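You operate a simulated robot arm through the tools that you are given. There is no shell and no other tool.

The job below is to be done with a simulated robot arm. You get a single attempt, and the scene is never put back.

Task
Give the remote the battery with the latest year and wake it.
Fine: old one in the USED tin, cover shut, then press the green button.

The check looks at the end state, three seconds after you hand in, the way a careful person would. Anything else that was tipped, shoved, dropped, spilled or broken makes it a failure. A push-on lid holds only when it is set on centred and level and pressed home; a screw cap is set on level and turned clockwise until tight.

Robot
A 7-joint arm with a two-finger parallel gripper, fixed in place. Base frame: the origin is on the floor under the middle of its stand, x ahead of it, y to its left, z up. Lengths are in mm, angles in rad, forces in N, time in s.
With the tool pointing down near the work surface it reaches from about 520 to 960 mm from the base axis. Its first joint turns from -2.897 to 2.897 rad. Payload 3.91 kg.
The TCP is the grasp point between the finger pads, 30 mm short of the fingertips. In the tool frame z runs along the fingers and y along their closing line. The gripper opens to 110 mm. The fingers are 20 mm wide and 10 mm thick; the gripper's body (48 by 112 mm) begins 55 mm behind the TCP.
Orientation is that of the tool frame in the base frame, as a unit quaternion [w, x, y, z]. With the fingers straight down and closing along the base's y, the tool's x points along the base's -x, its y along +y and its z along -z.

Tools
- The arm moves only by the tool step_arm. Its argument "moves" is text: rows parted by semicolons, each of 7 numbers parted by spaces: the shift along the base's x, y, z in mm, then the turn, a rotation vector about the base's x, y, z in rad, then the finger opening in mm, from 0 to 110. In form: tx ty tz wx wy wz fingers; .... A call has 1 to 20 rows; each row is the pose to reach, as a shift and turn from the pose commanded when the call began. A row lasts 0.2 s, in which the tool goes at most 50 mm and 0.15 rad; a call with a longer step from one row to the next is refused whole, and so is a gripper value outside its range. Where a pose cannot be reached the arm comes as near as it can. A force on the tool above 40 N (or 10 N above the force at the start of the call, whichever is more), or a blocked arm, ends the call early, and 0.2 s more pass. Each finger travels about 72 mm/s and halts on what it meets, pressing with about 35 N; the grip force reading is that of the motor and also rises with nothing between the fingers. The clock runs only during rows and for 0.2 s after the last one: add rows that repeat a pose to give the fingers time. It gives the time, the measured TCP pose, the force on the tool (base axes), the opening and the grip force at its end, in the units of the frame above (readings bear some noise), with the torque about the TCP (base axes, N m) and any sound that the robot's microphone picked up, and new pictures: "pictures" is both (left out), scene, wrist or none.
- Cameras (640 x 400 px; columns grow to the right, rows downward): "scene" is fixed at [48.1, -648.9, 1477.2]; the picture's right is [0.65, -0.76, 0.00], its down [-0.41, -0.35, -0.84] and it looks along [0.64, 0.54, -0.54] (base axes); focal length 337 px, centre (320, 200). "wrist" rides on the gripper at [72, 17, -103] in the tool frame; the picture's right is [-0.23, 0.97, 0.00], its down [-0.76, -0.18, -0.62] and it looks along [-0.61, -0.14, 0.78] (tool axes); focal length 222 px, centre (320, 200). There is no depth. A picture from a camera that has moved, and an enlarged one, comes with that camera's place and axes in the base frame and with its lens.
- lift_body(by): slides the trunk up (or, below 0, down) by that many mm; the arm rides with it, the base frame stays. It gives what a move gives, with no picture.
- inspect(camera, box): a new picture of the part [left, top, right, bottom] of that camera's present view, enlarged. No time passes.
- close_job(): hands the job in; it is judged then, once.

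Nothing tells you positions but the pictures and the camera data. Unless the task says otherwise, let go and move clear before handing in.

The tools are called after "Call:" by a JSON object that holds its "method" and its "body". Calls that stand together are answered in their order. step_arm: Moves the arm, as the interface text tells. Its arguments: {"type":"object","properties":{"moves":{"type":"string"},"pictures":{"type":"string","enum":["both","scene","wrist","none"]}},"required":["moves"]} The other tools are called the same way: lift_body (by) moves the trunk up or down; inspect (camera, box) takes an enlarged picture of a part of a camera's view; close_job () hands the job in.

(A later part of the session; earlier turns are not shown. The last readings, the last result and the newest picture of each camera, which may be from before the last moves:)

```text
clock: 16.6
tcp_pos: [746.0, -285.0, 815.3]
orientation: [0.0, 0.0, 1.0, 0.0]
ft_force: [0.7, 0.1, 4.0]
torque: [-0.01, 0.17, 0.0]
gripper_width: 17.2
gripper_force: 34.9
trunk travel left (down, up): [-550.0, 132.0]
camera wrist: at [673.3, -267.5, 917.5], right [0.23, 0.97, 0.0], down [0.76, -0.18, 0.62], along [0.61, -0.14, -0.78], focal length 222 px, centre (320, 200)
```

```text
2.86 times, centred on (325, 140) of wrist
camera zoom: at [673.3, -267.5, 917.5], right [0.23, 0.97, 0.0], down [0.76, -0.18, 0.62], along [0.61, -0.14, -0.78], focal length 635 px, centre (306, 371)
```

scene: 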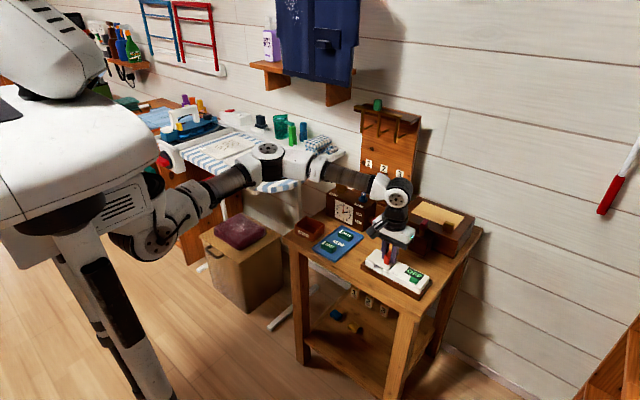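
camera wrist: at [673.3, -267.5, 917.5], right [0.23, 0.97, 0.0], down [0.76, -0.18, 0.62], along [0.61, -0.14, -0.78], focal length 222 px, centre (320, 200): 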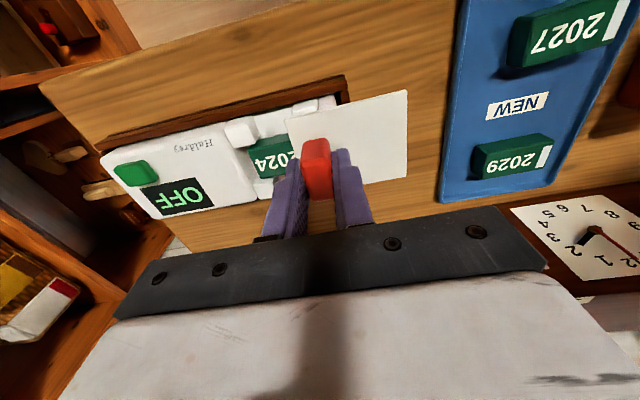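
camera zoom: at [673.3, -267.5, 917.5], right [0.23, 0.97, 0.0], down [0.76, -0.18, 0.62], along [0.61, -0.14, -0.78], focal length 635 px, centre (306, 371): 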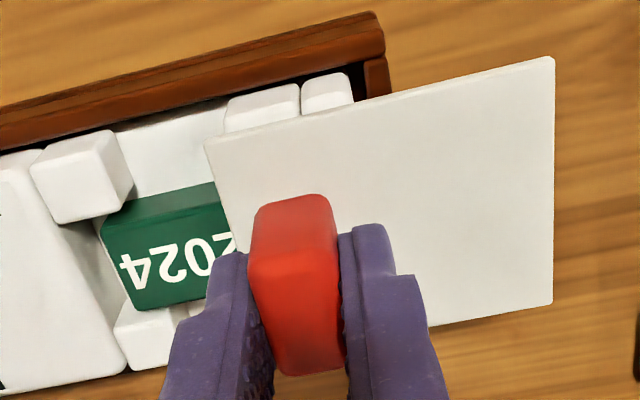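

Call:
{"method": "step_arm", "body": {"moves": "0 4 0 0 0 0 10; 0 8 0 0 0 0 10; 0 11 0 0 0 0 10; 0 14 0 0 0 0 10; 0 14 0 0 0 0 10", "pictures": "wrist"}}

Call:
{"method": "inspect", "body": {"camera": "scene", "box": [345, 230, 440, 300]}}

Call:
{"method": "inspect", "body": {"camera": "wrist", "box": [210, 70, 420, 210]}}

```text
clock: 17.8
tcp_pos: [745.9, -270.2, 814.6]
orientation: [0.0, 0.0, 1.0, 0.0]
ft_force: [0.8, 0.0, 4.8]
torque: [-0.03, -0.03, -0.02]
gripper_width: 17.3
gripper_force: 35.2
trunk travel left (down, up): [-550.0, 132.0]
camera wrist: at [673.3, -253.4, 917.5], right [0.23, 0.97, 0.0], down [0.76, -0.18, 0.62], along [0.61, -0.14, -0.78], focal length 222 px, centre (320, 200)
```

wrist: 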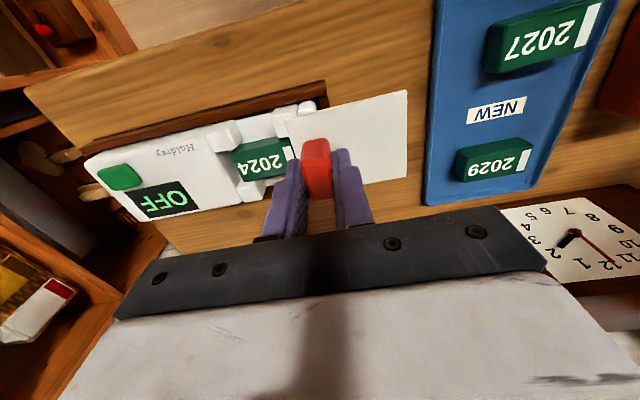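

```text
5.71 times, centred on (392, 265) of scene
camera zoom: at [48.1, -648.9, 1477.2], right [0.65, -0.76, 0.0], down [-0.41, -0.35, -0.84], along [0.64, 0.54, -0.54], focal length 1925 px, centre (-94, -171)
```

zoom: 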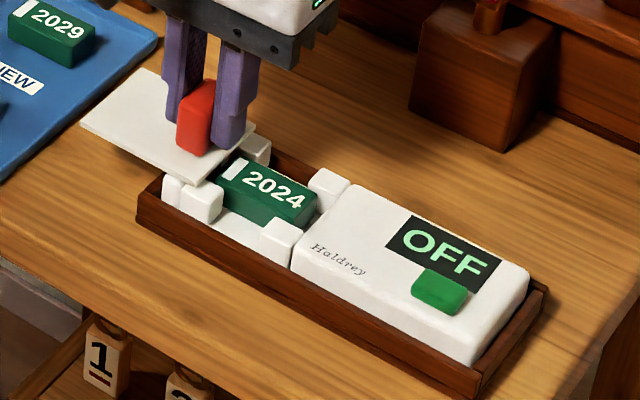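

```text
2.86 times, centred on (315, 140) of wrist
camera zoom: at [673.3, -253.4, 917.5], right [0.23, 0.97, 0.0], down [0.76, -0.18, 0.62], along [0.61, -0.14, -0.78], focal length 635 px, centre (334, 371)
```

zoom: 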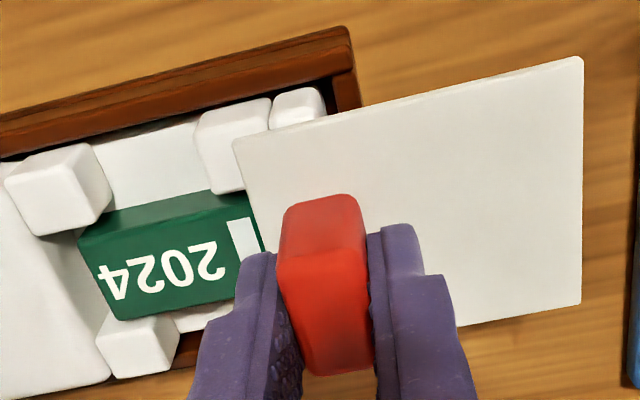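

The 2024 battery is fully exposed, with its stripe at the +y end like the new ones. I'll slide the cover a few millimetres more for clearance and watch for a stop.

Call:
{"method": "step_arm", "body": {"moves": "0 2 0 0 0 0 10; 0 4 0 0 0 0 10; 0 6 0 0 0 0 10; 0 6 0 0 0 0 10", "pictures": "wrist"}}

Call:
{"method": "inspect", "body": {"camera": "scene", "box": [345, 230, 440, 300]}}

Call:
{"method": "inspect", "body": {"camera": "wrist", "box": [210, 70, 420, 210]}}

```text
clock: 18.8
tcp_pos: [746.4, -264.4, 813.8]
orientation: [0.0, 0.001, 1.0, 0.001]
ft_force: [-0.2, -3.5, 4.9]
torque: [-0.11, -0.08, -0.09]
gripper_width: 17.0
gripper_force: 34.9
trunk travel left (down, up): [-550.0, 132.0]
camera wrist: at [673.4, -247.3, 917.5], right [0.23, 0.97, 0.0], down [0.76, -0.18, 0.62], along [0.61, -0.14, -0.78], focal length 222 px, centre (320, 200)
```

wrist: 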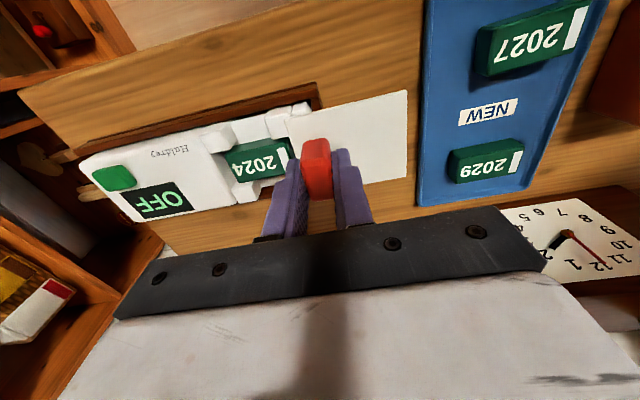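

```text
5.71 times, centred on (392, 265) of scene
camera zoom: at [48.1, -648.9, 1477.2], right [0.65, -0.76, 0.0], down [-0.41, -0.35, -0.84], along [0.64, 0.54, -0.54], focal length 1925 px, centre (-94, -171)
```

zoom: 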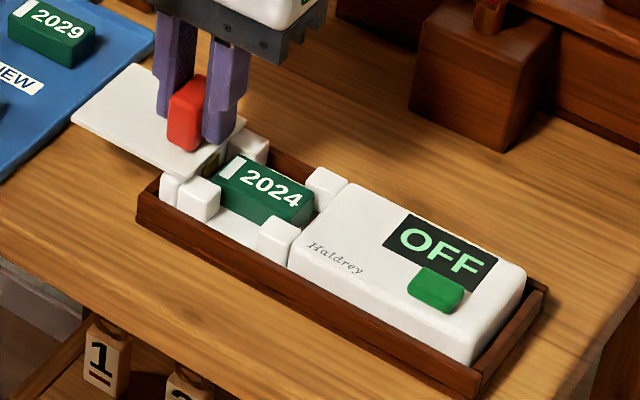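

```text
2.86 times, centred on (315, 140) of wrist
camera zoom: at [673.4, -247.3, 917.5], right [0.23, 0.97, 0.0], down [0.76, -0.18, 0.62], along [0.61, -0.14, -0.78], focal length 635 px, centre (334, 371)
```

zoom: 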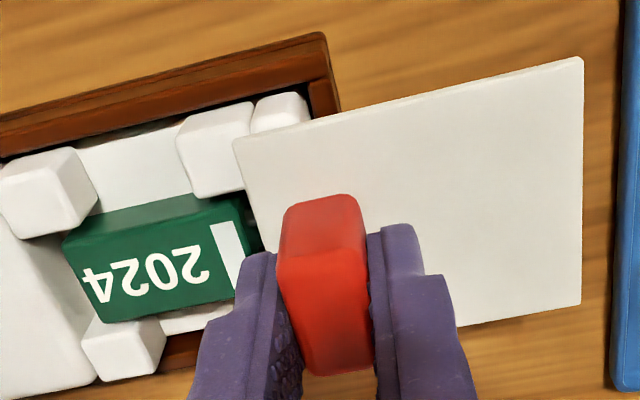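

The cover has reached its end stop: the y force is −3.5 N and the remote nudged 1–2 mm in its cradle. I'll release the knob, rise, and turn the gripper 90° so it closes along x for the batteries.

Call:
{"method": "step_arm", "body": {"moves": "0 0 0 0 0 0 20; 0 0 0 0 0 0 34; 0 0 0 0 0 0 34; 0 0 30 0 0 0 34; 0 0 75 0 0 0 34; 0 0 85 0 0 0 34"}}

Call:
{"method": "inspect", "body": {"camera": "scene", "box": [345, 230, 440, 300]}}

```text
clock: 20.2
tcp_pos: [746.7, -266.2, 897.3]
orientation: [0.001, 0.0, 1.0, 0.0]
ft_force: [0.9, 0.6, -0.5]
torque: [0.01, 0.03, 0.02]
gripper_width: 33.9
gripper_force: 0.0
trunk travel left (down, up): [-550.0, 132.0]
camera wrist: at [673.6, -249.1, 1001.3], right [0.23, 0.97, 0.0], down [0.76, -0.18, 0.62], along [0.61, -0.14, -0.78], focal length 222 px, centre (320, 200)
```

scene: 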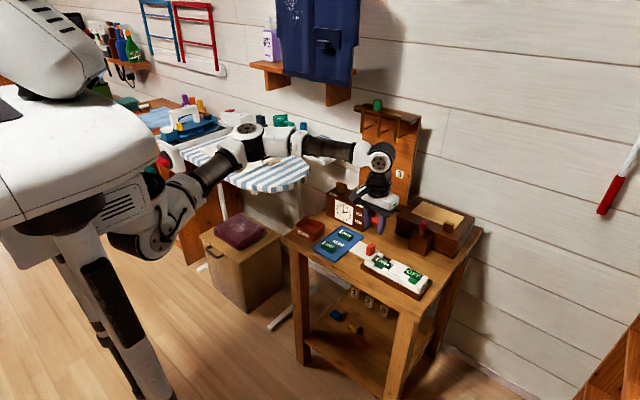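
wrist: 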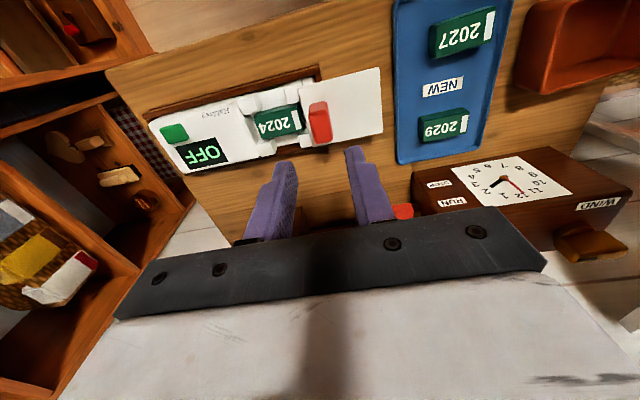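

```text
5.71 times, centred on (392, 265) of scene
camera zoom: at [48.1, -648.9, 1477.2], right [0.65, -0.76, 0.0], down [-0.41, -0.35, -0.84], along [0.64, 0.54, -0.54], focal length 1925 px, centre (-94, -171)
```

zoom: 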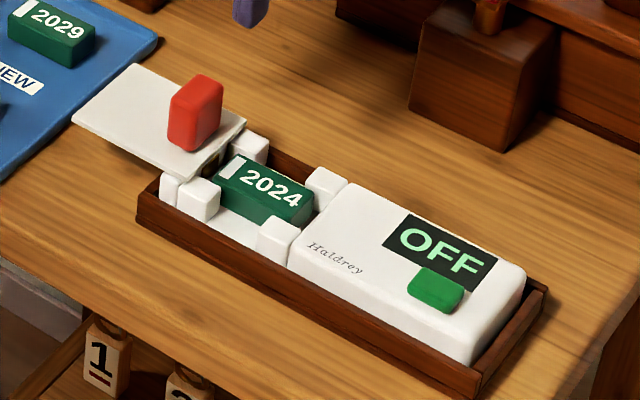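

The cover stays open on its own. I'll enlarge the wrist view to locate the batteries, mat and tin precisely.

Call:
{"method": "inspect", "body": {"camera": "wrist", "box": [210, 80, 340, 170]}}

Call:
{"method": "inspect", "body": {"camera": "wrist", "box": [380, 0, 640, 170]}}

Call:
{"method": "inspect", "body": {"camera": "scene", "box": [285, 205, 375, 270]}}

Call:
{"method": "inspect", "body": {"camera": "scene", "box": [360, 245, 405, 280]}}

```text
4.44 times, centred on (275, 125) of wrist
camera zoom: at [673.6, -249.1, 1001.3], right [0.23, 0.97, 0.0], down [0.76, -0.18, 0.62], along [0.61, -0.14, -0.78], focal length 987 px, centre (520, 533)
```

zoom: 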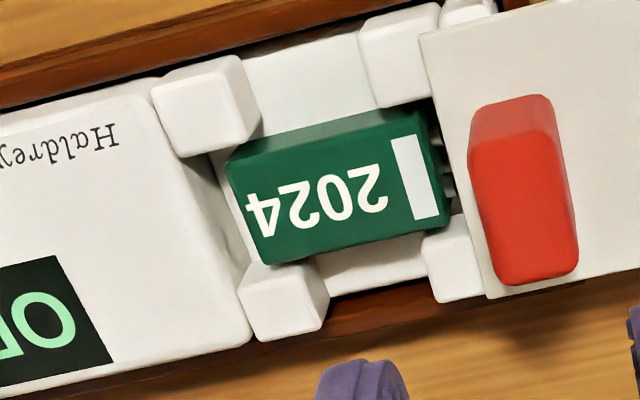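

```text
2.35 times, centred on (510, 85) of wrist
camera zoom: at [673.6, -249.1, 1001.3], right [0.23, 0.97, 0.0], down [0.76, -0.18, 0.62], along [0.61, -0.14, -0.78], focal length 523 px, centre (-127, 471)
```

zoom: 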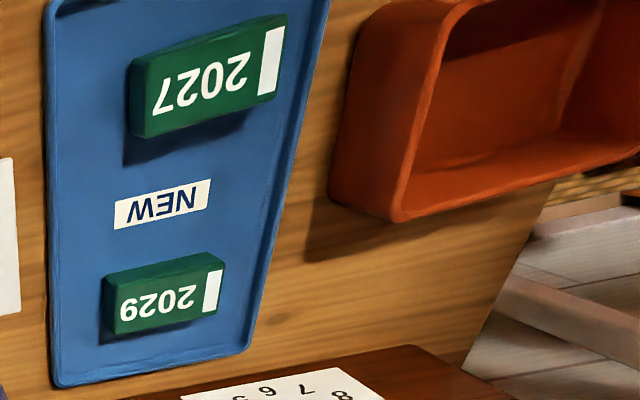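

```text
6.15 times, centred on (330, 238) of scene
camera zoom: at [48.1, -648.9, 1477.2], right [0.65, -0.76, 0.0], down [-0.41, -0.35, -0.84], along [0.64, 0.54, -0.54], focal length 2073 px, centre (258, -31)
```

zoom: 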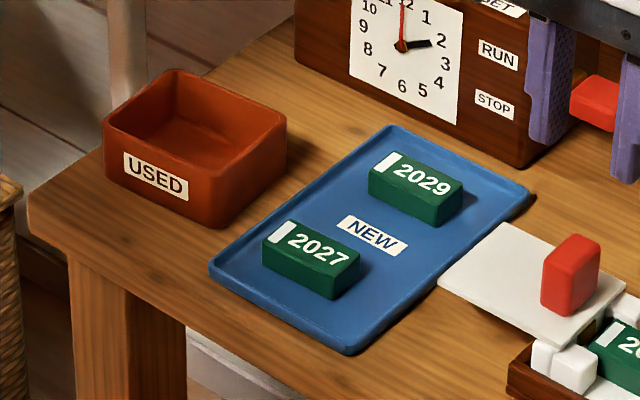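

```text
11.43 times, centred on (382, 262) of scene
camera zoom: at [48.1, -648.9, 1477.2], right [0.65, -0.76, 0.0], down [-0.41, -0.35, -0.84], along [0.64, 0.54, -0.54], focal length 3850 px, centre (-394, -514)
```

zoom: 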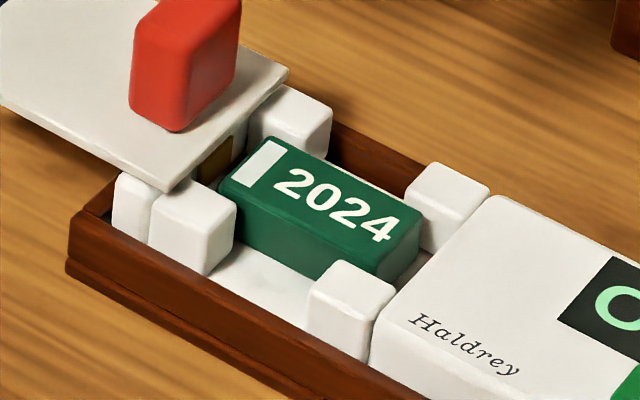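

The gripper should close along x with the fingers at about y=-307, where the corner blocks leave a gap of about 26 mm. Battery 2024 is centred near (746,-309). I'll rotate +90° and move above it.

Call:
{"method": "step_arm", "body": {"moves": "0 0 0 0 0 0.14 40; 0 0 0 0 0 0.28 40; 0 -5 0 0 0 0.42 40; 0 -10 0 0 0 0.56 40; 0 -15 0 0 0 0.70 40; 0 -20 0 0 0 0.84 40; 0 -25 0 0 0 0.98 40; 0 -30 0 0 0 1.12 40; 0 -35 0 0 0 1.26 40; 0 -41 0 0 0 1.40 40; 0 -41 -10 0 0 1.54 40; 0 -41 -27 0 0 1.5708 40; 0 -41 -27 0 0 1.5708 40"}}

Call:
{"method": "inspect", "body": {"camera": "wrist", "box": [200, 80, 440, 230]}}

```text
clock: 23.0
tcp_pos: [746.5, -306.4, 870.7]
orientation: [-0.001, 0.708, -0.707, 0.0]
ft_force: [0.3, 1.1, 0.1]
torque: [-0.01, 0.01, -0.02]
gripper_width: 40.1
gripper_force: 0.0
trunk travel left (down, up): [-550.0, 132.0]
camera wrist: at [729.4, -377.6, 974.9], right [-0.97, 0.23, 0.0], down [0.18, 0.76, 0.62], along [0.14, 0.61, -0.78], focal length 222 px, centre (320, 200)
```

scene: 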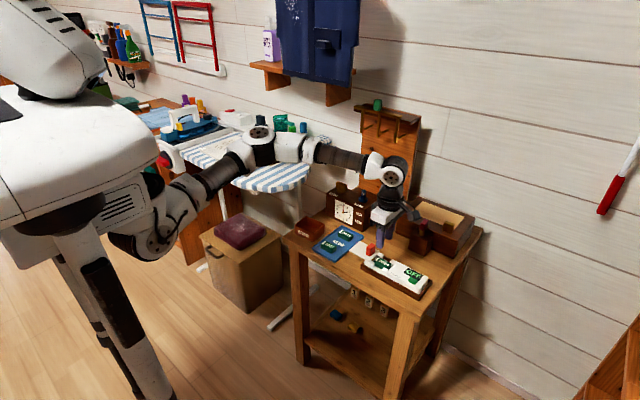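
wrist: 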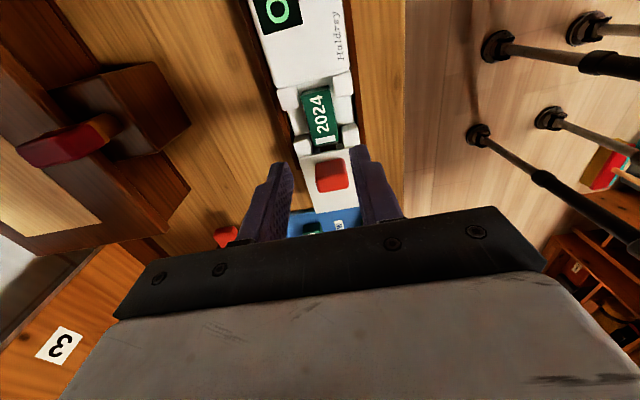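

```text
2.67 times, centred on (320, 155) of wrist
camera zoom: at [729.4, -377.6, 974.9], right [-0.97, 0.23, 0.0], down [0.18, 0.76, 0.62], along [0.14, 0.61, -0.78], focal length 592 px, centre (320, 320)
```

zoom: 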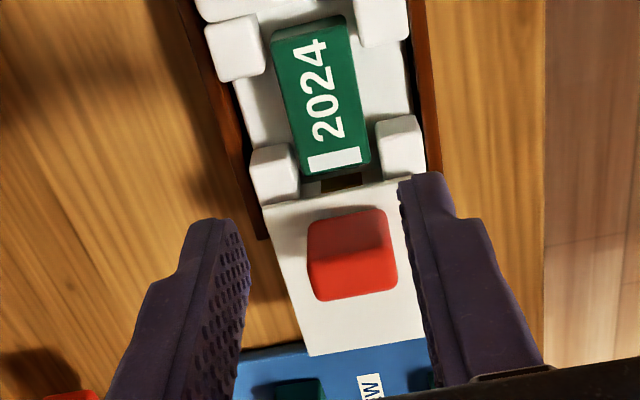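

The battery centre works out to about (745,-308.5), and the block gaps are centred at y≈-308. I'll go down to just above the blocks and check finger alignment.

Call:
{"method": "step_arm", "body": {"moves": "-1 -1.5 -25 0 0 0 40; -1 -1.5 -50 0 0 0 40; -1 -1.5 -63 0 0 0 40; -1 -1.5 -63 0 0 0 40"}}

Call:
{"method": "inspect", "body": {"camera": "wrist", "box": [220, 80, 420, 230]}}

Call:
{"method": "inspect", "body": {"camera": "scene", "box": [355, 240, 415, 285]}}

```text
clock: 24.0
tcp_pos: [744.6, -306.2, 809.3]
orientation: [-0.001, 0.707, -0.707, 0.0]
ft_force: [0.0, -0.4, 0.3]
torque: [-0.05, 0.05, -0.03]
gripper_width: 39.9
gripper_force: 0.1
trunk travel left (down, up): [-550.0, 132.0]
camera wrist: at [728.1, -379.4, 912.1], right [-0.97, 0.23, 0.0], down [0.18, 0.76, 0.62], along [0.14, 0.61, -0.78], focal length 222 px, centre (320, 200)
```

scene: 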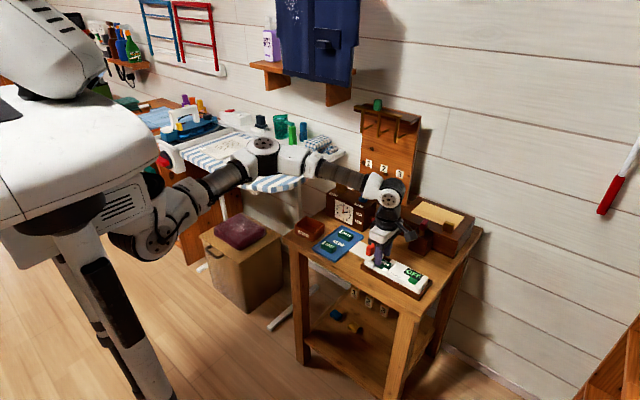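
wrist: 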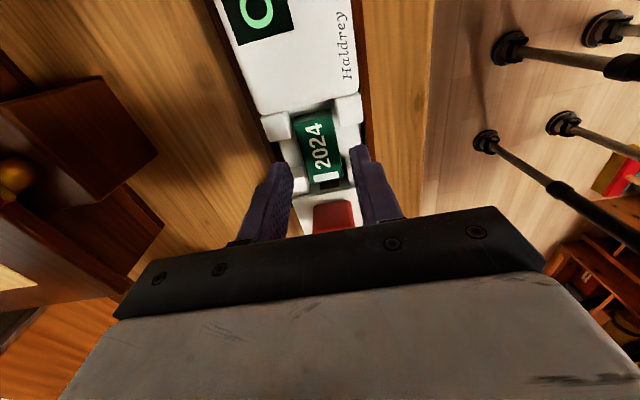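

```text
2.67 times, centred on (320, 155) of wrist
camera zoom: at [728.1, -379.4, 912.1], right [-0.97, 0.23, 0.0], down [0.18, 0.76, 0.62], along [0.14, 0.61, -0.78], focal length 592 px, centre (320, 320)
```

zoom: 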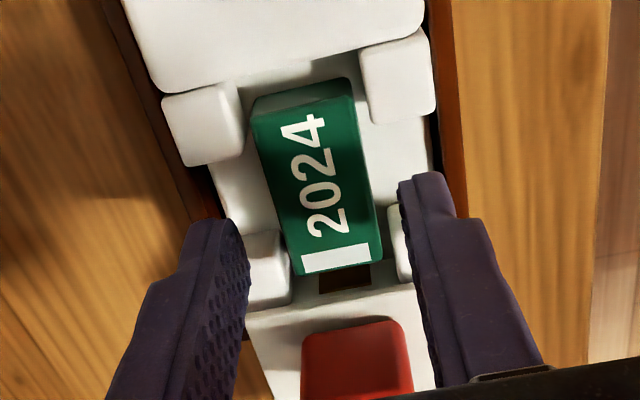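

```text
8.89 times, centred on (385, 262) of scene
camera zoom: at [48.1, -648.9, 1477.2], right [0.65, -0.76, 0.0], down [-0.41, -0.35, -0.84], along [0.64, 0.54, -0.54], focal length 2994 px, centre (-258, -356)
```

zoom: 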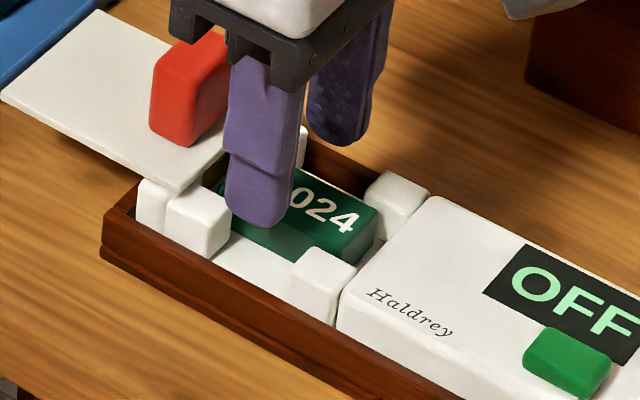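

The fingers flank the battery, and I want them about 2 mm further towards −y to clear the blocks. I'll go down in two stages and check force each time.

Call:
{"method": "step_arm", "body": {"moves": "0 -2 0 0 0 0 40; 0 -2 -6 0 0 0 40; 0 -2 -12 0 0 0 40; 0 -2 -12 0 0 0 40"}}

Call:
{"method": "inspect", "body": {"camera": "wrist", "box": [220, 80, 420, 230]}}

Call:
{"method": "inspect", "body": {"camera": "scene", "box": [355, 240, 415, 285]}}

```text
clock: 25.0
tcp_pos: [745.7, -309.2, 798.1]
orientation: [0.0, -0.707, 0.707, -0.001]
ft_force: [0.0, -0.1, -0.2]
torque: [0.0, 0.01, 0.01]
gripper_width: 39.9
gripper_force: 0.0
trunk travel left (down, up): [-550.0, 132.0]
camera wrist: at [728.5, -381.4, 900.6], right [-0.97, 0.23, 0.0], down [0.18, 0.76, 0.62], along [0.14, 0.61, -0.78], focal length 222 px, centre (320, 200)
```

scene: 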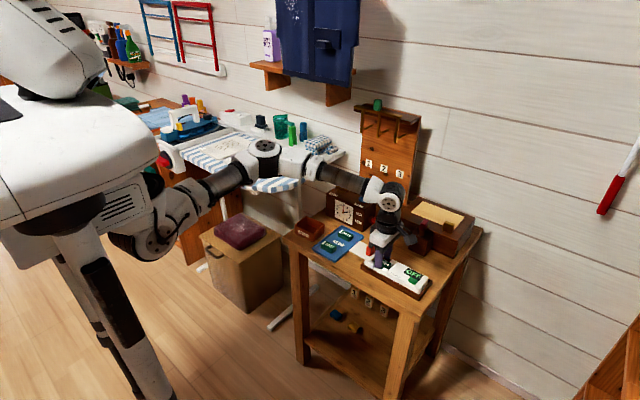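
wrist: 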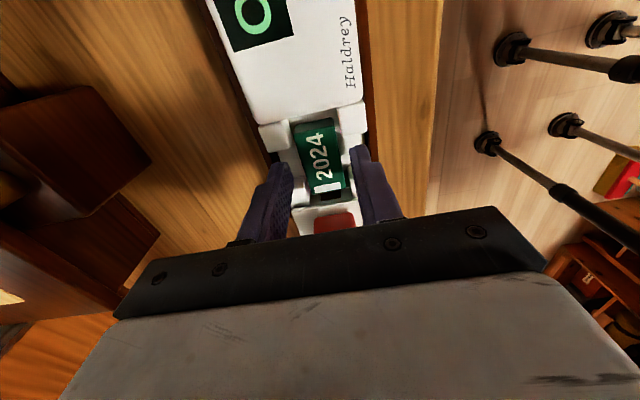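

```text
2.67 times, centred on (320, 155) of wrist
camera zoom: at [728.5, -381.4, 900.6], right [-0.97, 0.23, 0.0], down [0.18, 0.76, 0.62], along [0.14, 0.61, -0.78], focal length 592 px, centre (320, 320)
```

zoom: 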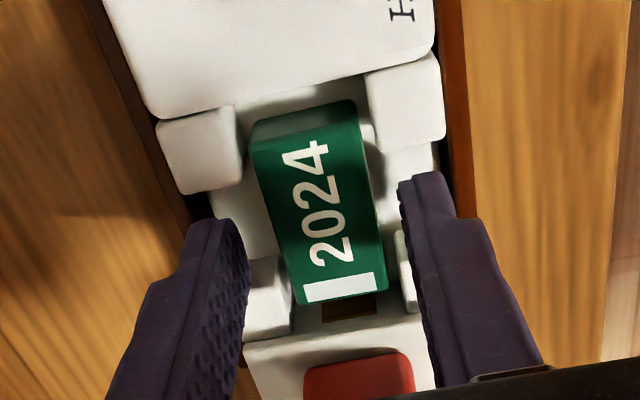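

```text
8.89 times, centred on (385, 262) of scene
camera zoom: at [48.1, -648.9, 1477.2], right [0.65, -0.76, 0.0], down [-0.41, -0.35, -0.84], along [0.64, 0.54, -0.54], focal length 2994 px, centre (-258, -356)
```

zoom: 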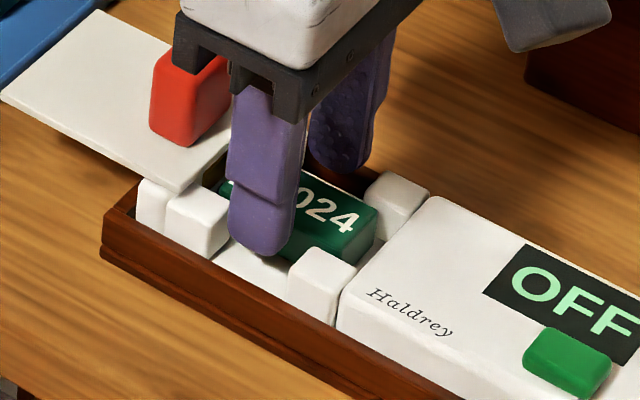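

Call:
{"method": "step_arm", "body": {"moves": "0 0 -4 0 0 0 40; 0 0 -8 0 0 0 40; 0 0 -11 0 0 0 40; 0 0 -11 0 0 0 40"}}

Call:
{"method": "inspect", "body": {"camera": "wrist", "box": [220, 80, 420, 230]}}

Call:
{"method": "inspect", "body": {"camera": "scene", "box": [355, 240, 415, 285]}}

```text
clock: 26.0
tcp_pos: [745.5, -309.1, 786.1]
orientation: [0.001, -0.707, 0.707, 0.0]
ft_force: [0.4, 0.4, -0.1]
torque: [0.0, 0.01, -0.02]
gripper_width: 40.0
gripper_force: 0.2
trunk travel left (down, up): [-550.0, 132.0]
camera wrist: at [728.1, -381.7, 888.9], right [-0.97, 0.23, 0.0], down [0.18, 0.76, 0.62], along [0.14, 0.61, -0.78], focal length 222 px, centre (320, 200)
```

scene: 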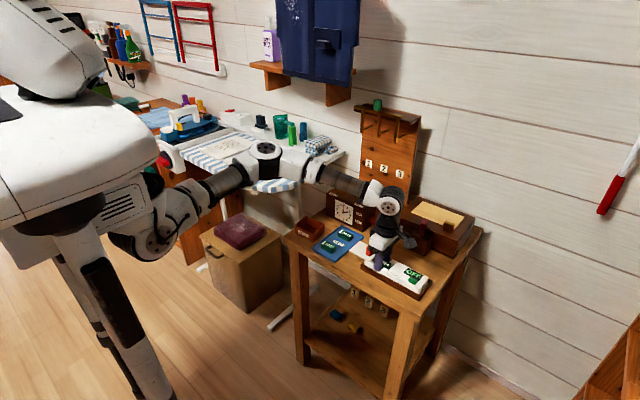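
wrist: 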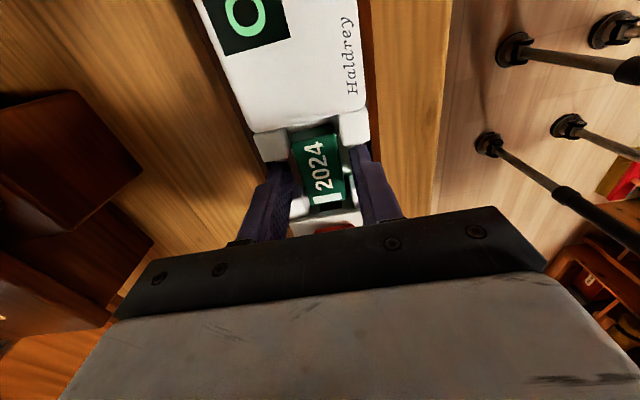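

```text
2.67 times, centred on (320, 155) of wrist
camera zoom: at [728.1, -381.7, 888.9], right [-0.97, 0.23, 0.0], down [0.18, 0.76, 0.62], along [0.14, 0.61, -0.78], focal length 592 px, centre (320, 320)
```

zoom: 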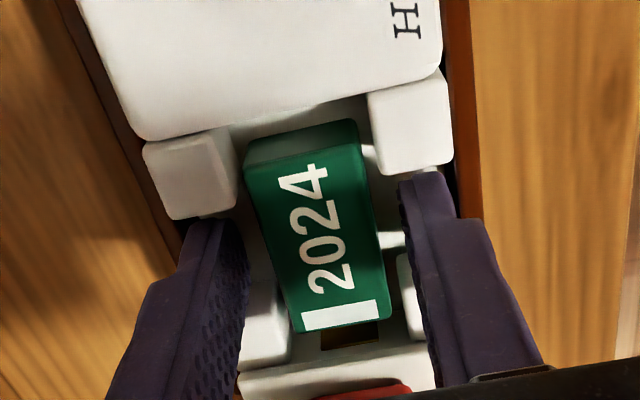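

```text
8.89 times, centred on (385, 262) of scene
camera zoom: at [48.1, -648.9, 1477.2], right [0.65, -0.76, 0.0], down [-0.41, -0.35, -0.84], along [0.64, 0.54, -0.54], focal length 2994 px, centre (-258, -356)
```

zoom: 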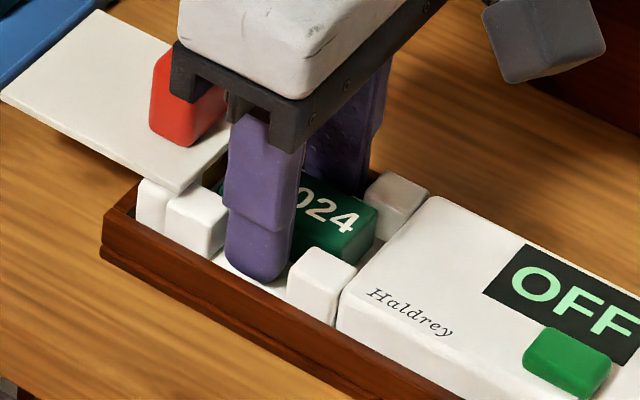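

The fingers are cleanly between the blocks with no contact. I'll drop 2 mm more and close on the battery.

Call:
{"method": "step_arm", "body": {"moves": "-0.5 0 -2 0 0 0 36; -0.5 0 -2 0 0 0 25; -0.5 0 -2 0 0 0 15; -0.5 0 -2 0 0 0 15; -0.5 0 -2 0 0 0 15", "pictures": "wrist"}}

Call:
{"method": "inspect", "body": {"camera": "wrist", "box": [220, 80, 420, 230]}}

```text
clock: 27.2
tcp_pos: [743.7, -308.8, 783.5]
orientation: [0.001, 0.707, -0.707, -0.001]
ft_force: [-0.4, -0.1, 0.6]
torque: [-0.01, -0.05, 0.02]
gripper_width: 24.7
gripper_force: 34.6
trunk travel left (down, up): [-550.0, 132.0]
camera wrist: at [727.4, -381.4, 887.0], right [-0.97, 0.23, 0.0], down [0.18, 0.76, 0.62], along [0.14, 0.61, -0.78], focal length 222 px, centre (320, 200)
```

wrist: 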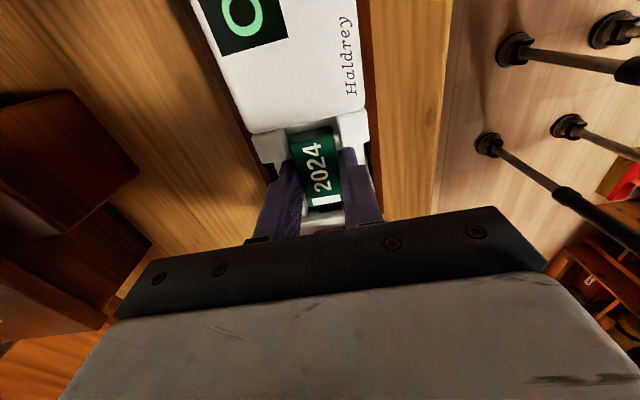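

```text
2.67 times, centred on (320, 155) of wrist
camera zoom: at [727.4, -381.4, 887.0], right [-0.97, 0.23, 0.0], down [0.18, 0.76, 0.62], along [0.14, 0.61, -0.78], focal length 592 px, centre (320, 320)
```

zoom: 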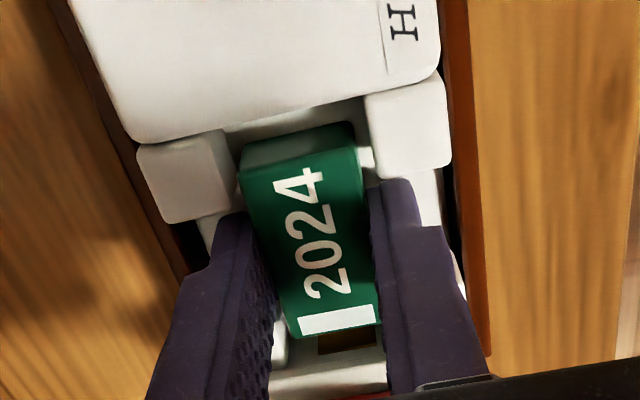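

The 2024 battery is gripped at 24.7 mm. I'll lift it slowly, straight up.

Call:
{"method": "step_arm", "body": {"moves": "0 0 3 0 0 0 15; 0 0 8 0 0 0 15; 0 0 16 0 0 0 15; 0 0 30 0 0 0 15; 0 0 50 0 0 0 15; 0 0 75 0 0 0 15; 0 0 75 0 0 0 15"}}

Call:
{"method": "inspect", "body": {"camera": "wrist", "box": [200, 80, 440, 230]}}

Call:
{"method": "inspect", "body": {"camera": "scene", "box": [355, 215, 425, 285]}}

```text
clock: 28.8
tcp_pos: [745.7, -310.5, 859.6]
orientation: [0.0, -0.707, 0.707, 0.0]
ft_force: [0.0, -0.3, -0.9]
torque: [0.01, 0.0, -0.01]
gripper_width: 24.7
gripper_force: 35.0
trunk travel left (down, up): [-550.0, 132.0]
camera wrist: at [728.2, -382.3, 962.3], right [-0.97, 0.23, 0.0], down [0.18, 0.76, 0.62], along [0.14, 0.61, -0.78], focal length 222 px, centre (320, 200)
```

scene: 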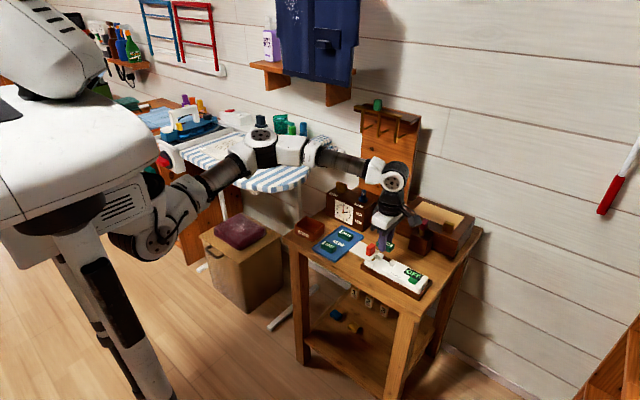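
wrist: 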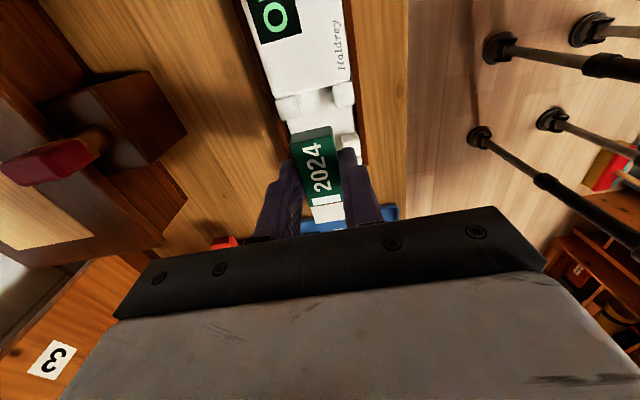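

```text
2.67 times, centred on (320, 155) of wrist
camera zoom: at [728.2, -382.3, 962.3], right [-0.97, 0.23, 0.0], down [0.18, 0.76, 0.62], along [0.14, 0.61, -0.78], focal length 592 px, centre (320, 320)
```

zoom: 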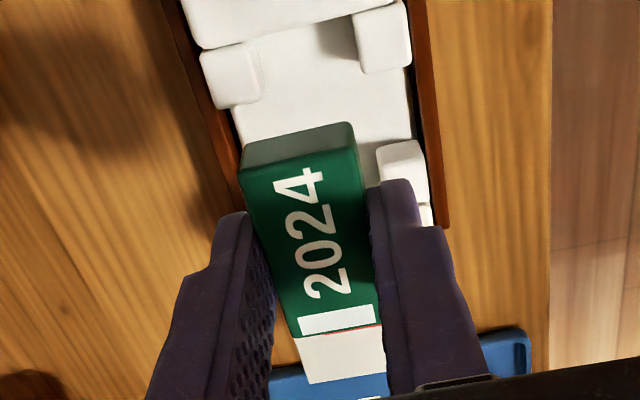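

```text
5.71 times, centred on (390, 250) of scene
camera zoom: at [48.1, -648.9, 1477.2], right [0.65, -0.76, 0.0], down [-0.41, -0.35, -0.84], along [0.64, 0.54, -0.54], focal length 1925 px, centre (-80, -86)
```

zoom: 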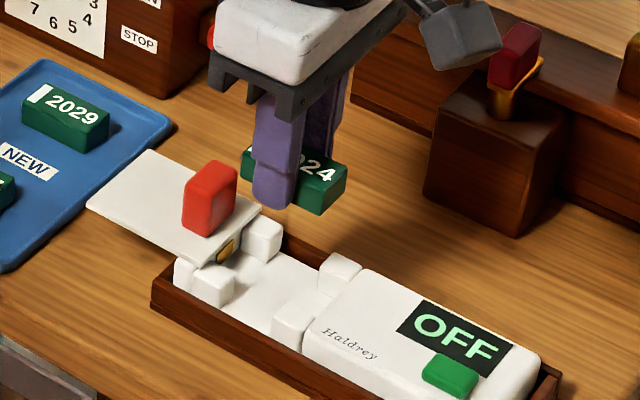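

The battery is out and firmly held. Next I'll carry it, well above the cover knob and mat, to a point above the USED tin near (733,-28).

Call:
{"method": "step_arm", "body": {"moves": "0 0 30 0 0 0 15; -2 45 35 0 0 0 15; -4 90 35 0 0 0 15; -6 135 35 0 0 0 15; -8 180 35 0 0 0 15; -10 225 35 0 0 0 15; -11 260 35 0 0 0 15; -11.5 281 35 0 0 0 15; -11.5 281 35 0 0 0 15"}}

Call:
{"method": "inspect", "body": {"camera": "wrist", "box": [200, 50, 440, 210]}}

Call:
{"method": "inspect", "body": {"camera": "scene", "box": [275, 180, 375, 265]}}

```text
clock: 30.8
tcp_pos: [735.1, -25.4, 894.3]
orientation: [0.0, 0.708, -0.707, 0.0]
ft_force: [-0.7, 0.0, -1.0]
torque: [0.02, 0.04, -0.03]
gripper_width: 24.7
gripper_force: 34.5
trunk travel left (down, up): [-550.0, 132.0]
camera wrist: at [717.7, -98.2, 997.6], right [-0.97, 0.23, 0.0], down [0.18, 0.76, 0.62], along [0.14, 0.61, -0.78], focal length 222 px, centre (320, 200)
```

scene: 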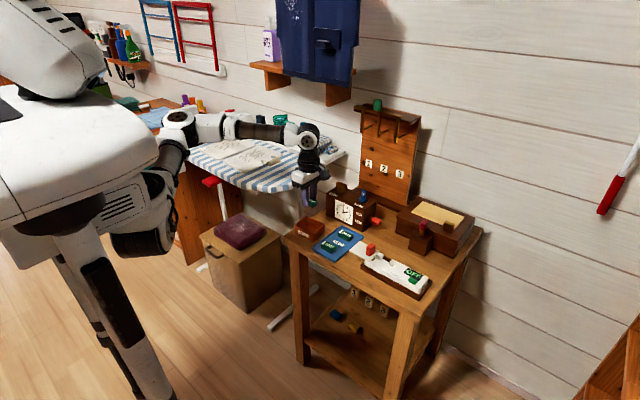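
wrist: 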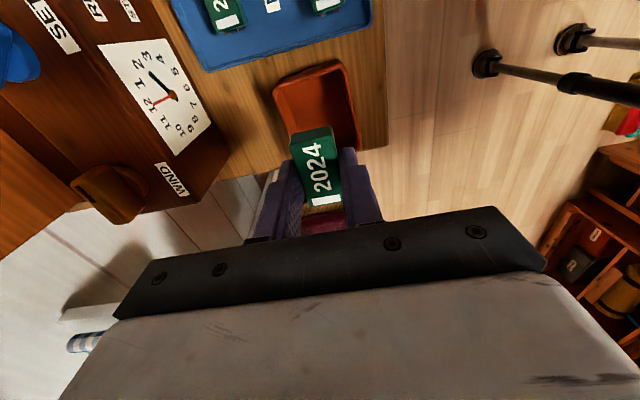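

```text
2.50 times, centred on (320, 130) of wrist
camera zoom: at [717.7, -98.2, 997.6], right [-0.97, 0.23, 0.0], down [0.18, 0.76, 0.62], along [0.14, 0.61, -0.78], focal length 555 px, centre (320, 375)
```

zoom: 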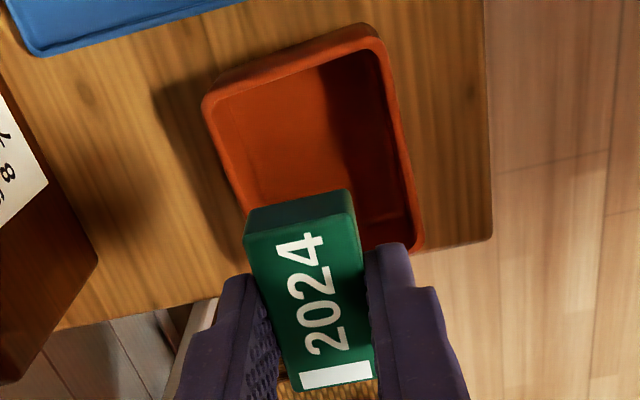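

```text
4.71 times, centred on (325, 222) of scene
camera zoom: at [48.1, -648.9, 1477.2], right [0.65, -0.76, 0.0], down [-0.41, -0.35, -0.84], along [0.64, 0.54, -0.54], focal length 1585 px, centre (296, 94)
```

zoom: 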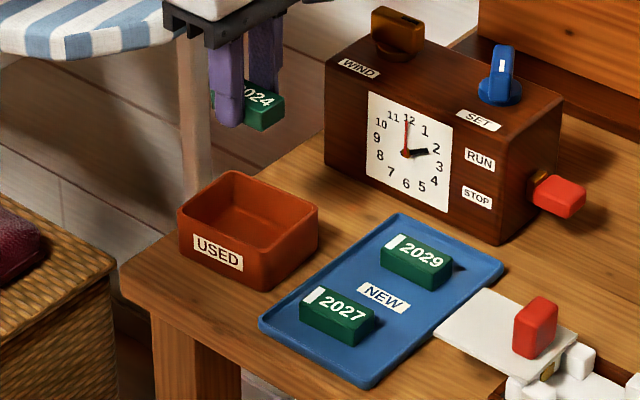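

The USED tin is centred near (734,-25), turned about 6° from the base axes. I'll turn the gripper to match, lower over it, and look again.

Call:
{"method": "step_arm", "body": {"moves": "0 1 -15 0 0 0.05 15; 0 1 -35 0 0 0.11 15; 0 1 -55 0 0 0.11 15; 0 1 -55 0 0 0.11 15"}}

Call:
{"method": "inspect", "body": {"camera": "wrist", "box": [200, 50, 440, 210]}}

Call:
{"method": "inspect", "body": {"camera": "scene", "box": [285, 190, 355, 250]}}

```text
clock: 31.8
tcp_pos: [733.9, -26.0, 839.4]
orientation: [0.0, 0.745, -0.667, 0.0]
ft_force: [0.0, -0.6, -1.0]
torque: [0.0, 0.01, 0.03]
gripper_width: 24.8
gripper_force: 35.2
trunk travel left (down, up): [-550.0, 132.0]
camera wrist: at [724.4, -100.8, 941.4], right [-0.99, 0.12, 0.0], down [0.09, 0.78, 0.62], along [0.07, 0.62, -0.78], focal length 222 px, centre (320, 200)
```

scene: 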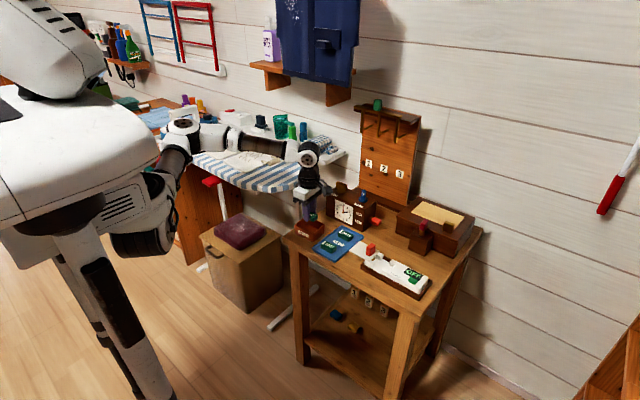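
wrist: 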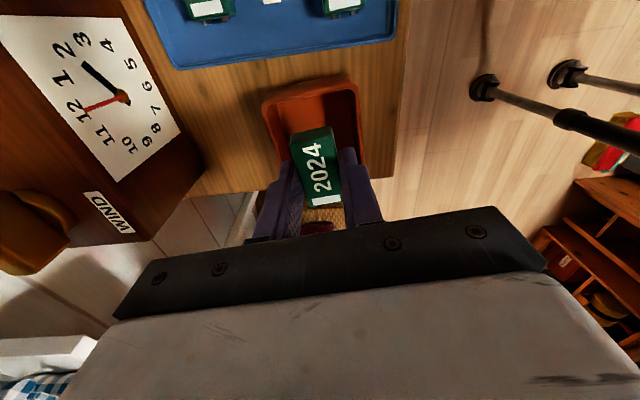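

```text
2.50 times, centred on (320, 130) of wrist
camera zoom: at [724.4, -100.8, 941.4], right [-0.99, 0.12, 0.0], down [0.09, 0.78, 0.62], along [0.07, 0.62, -0.78], focal length 555 px, centre (320, 375)
```

zoom: 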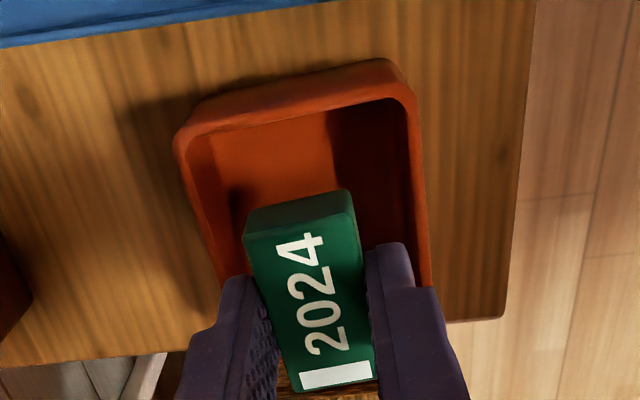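

```text
6.67 times, centred on (320, 220) of scene
camera zoom: at [48.1, -648.9, 1477.2], right [0.65, -0.76, 0.0], down [-0.41, -0.35, -0.84], along [0.64, 0.54, -0.54], focal length 2246 px, centre (320, 67)
```

zoom: 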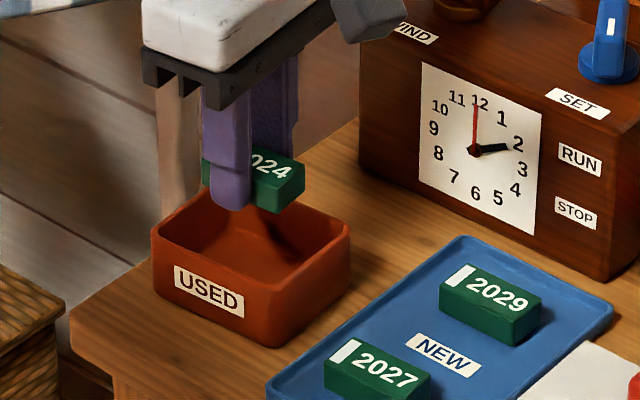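

The tin's opening is centred under the battery. I'll lower it inside, watching for contact.

Call:
{"method": "step_arm", "body": {"moves": "0 2 -15 0 0 -0.03 15; 0 2 -30 0 0 -0.03 15; 0 2 -38 0 0 -0.03 15; 0 2 -44 0 0 -0.03 15; 0 2 -44 0 0 -0.03 15"}}

Call:
{"method": "inspect", "body": {"camera": "wrist", "box": [200, 50, 440, 210]}}

Call:
{"method": "inspect", "body": {"camera": "scene", "box": [285, 190, 355, 250]}}

```text
clock: 33.0
tcp_pos: [732.5, -24.7, 795.4]
orientation: [0.001, 0.735, -0.678, 0.0]
ft_force: [0.1, 0.5, -0.5]
torque: [0.02, -0.01, 0.0]
gripper_width: 24.7
gripper_force: 34.8
trunk travel left (down, up): [-550.0, 132.0]
camera wrist: at [721.3, -98.3, 898.5], right [-0.99, 0.15, 0.0], down [0.12, 0.77, 0.62], along [0.09, 0.62, -0.78], focal length 222 px, centre (320, 200)
```

scene: 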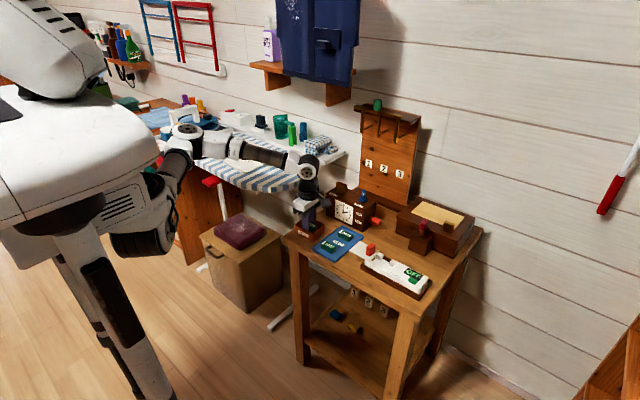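
wrist: 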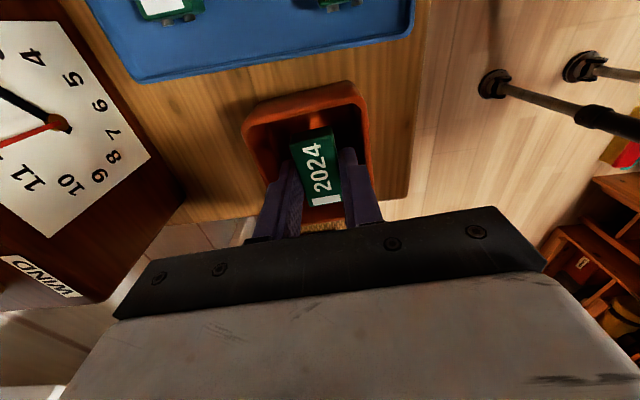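

```text
2.50 times, centred on (320, 130) of wrist
camera zoom: at [721.3, -98.3, 898.5], right [-0.99, 0.15, 0.0], down [0.12, 0.77, 0.62], along [0.09, 0.62, -0.78], focal length 555 px, centre (320, 375)
```

zoom: 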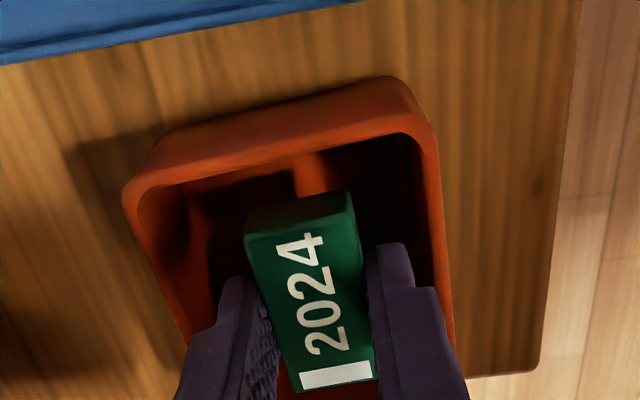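

```text
6.67 times, centred on (320, 220) of scene
camera zoom: at [48.1, -648.9, 1477.2], right [0.65, -0.76, 0.0], down [-0.41, -0.35, -0.84], along [0.64, 0.54, -0.54], focal length 2246 px, centre (320, 67)
```

zoom: 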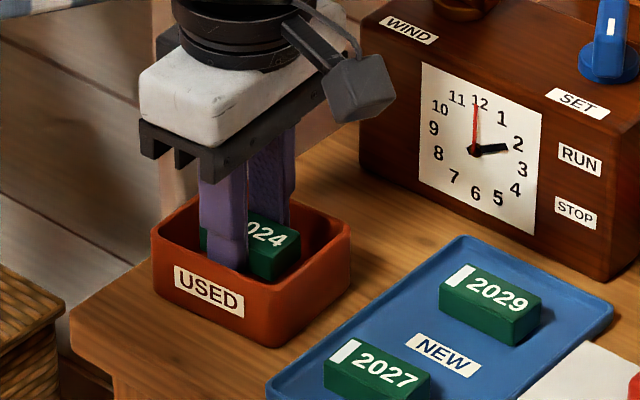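

Call:
{"method": "step_arm", "body": {"moves": "0 0 -4 0 0 0 15; 0 0 -7 0 0 0 15; 0 0 -7 0 0 0 26; 0 0 -7 0 0 0 29; 0 0 -7 0 0 0 30; 0 0 -7 0 0 0 30"}}

Call:
{"method": "inspect", "body": {"camera": "wrist", "box": [200, 50, 440, 210]}}

Call:
{"method": "inspect", "body": {"camera": "scene", "box": [285, 190, 355, 250]}}

```text
clock: 34.4
tcp_pos: [733.3, -25.3, 788.5]
orientation: [0.0, 0.735, -0.678, 0.001]
ft_force: [0.3, -0.8, 1.0]
torque: [-0.02, -0.03, 0.01]
gripper_width: 30.0
gripper_force: 0.1
trunk travel left (down, up): [-550.0, 132.0]
camera wrist: at [721.8, -98.6, 891.2], right [-0.99, 0.15, 0.0], down [0.12, 0.77, 0.62], along [0.09, 0.62, -0.78], focal length 222 px, centre (320, 200)
```

scene: 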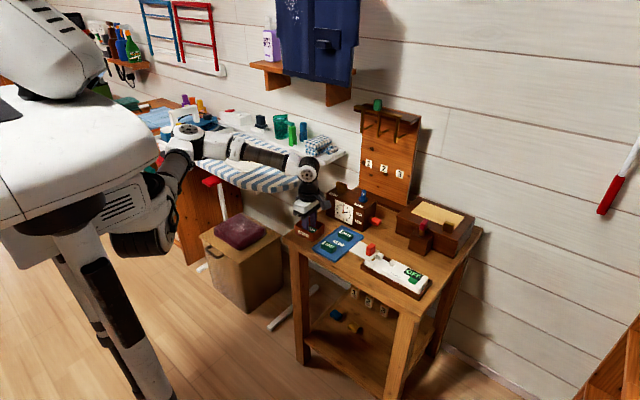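
wrist: 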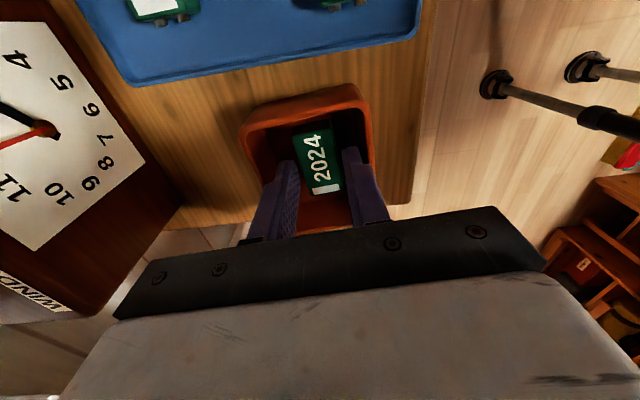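

```text
2.50 times, centred on (320, 130) of wrist
camera zoom: at [721.8, -98.6, 891.2], right [-0.99, 0.15, 0.0], down [0.12, 0.77, 0.62], along [0.09, 0.62, -0.78], focal length 555 px, centre (320, 375)
```

zoom: 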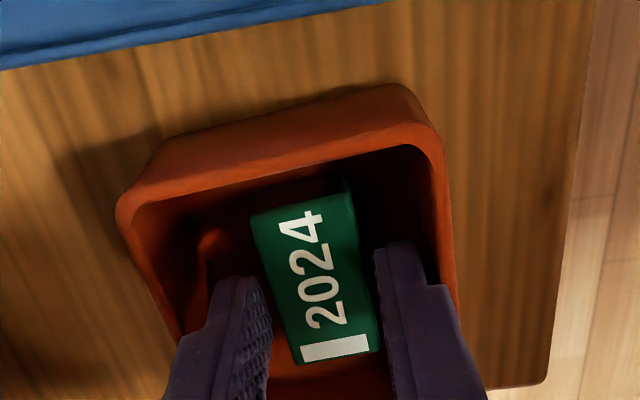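

```text
6.67 times, centred on (320, 220) of scene
camera zoom: at [48.1, -648.9, 1477.2], right [0.65, -0.76, 0.0], down [-0.41, -0.35, -0.84], along [0.64, 0.54, -0.54], focal length 2246 px, centre (320, 67)
```

zoom: 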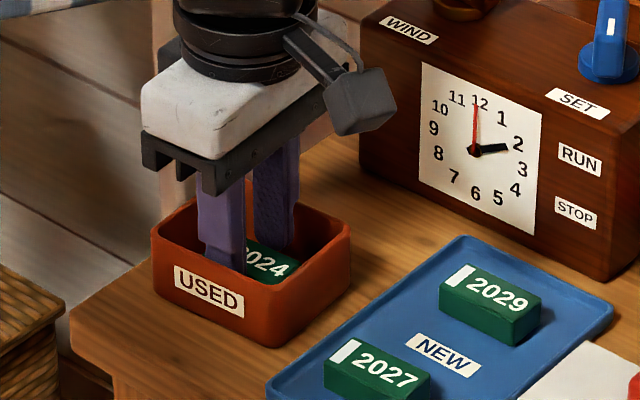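

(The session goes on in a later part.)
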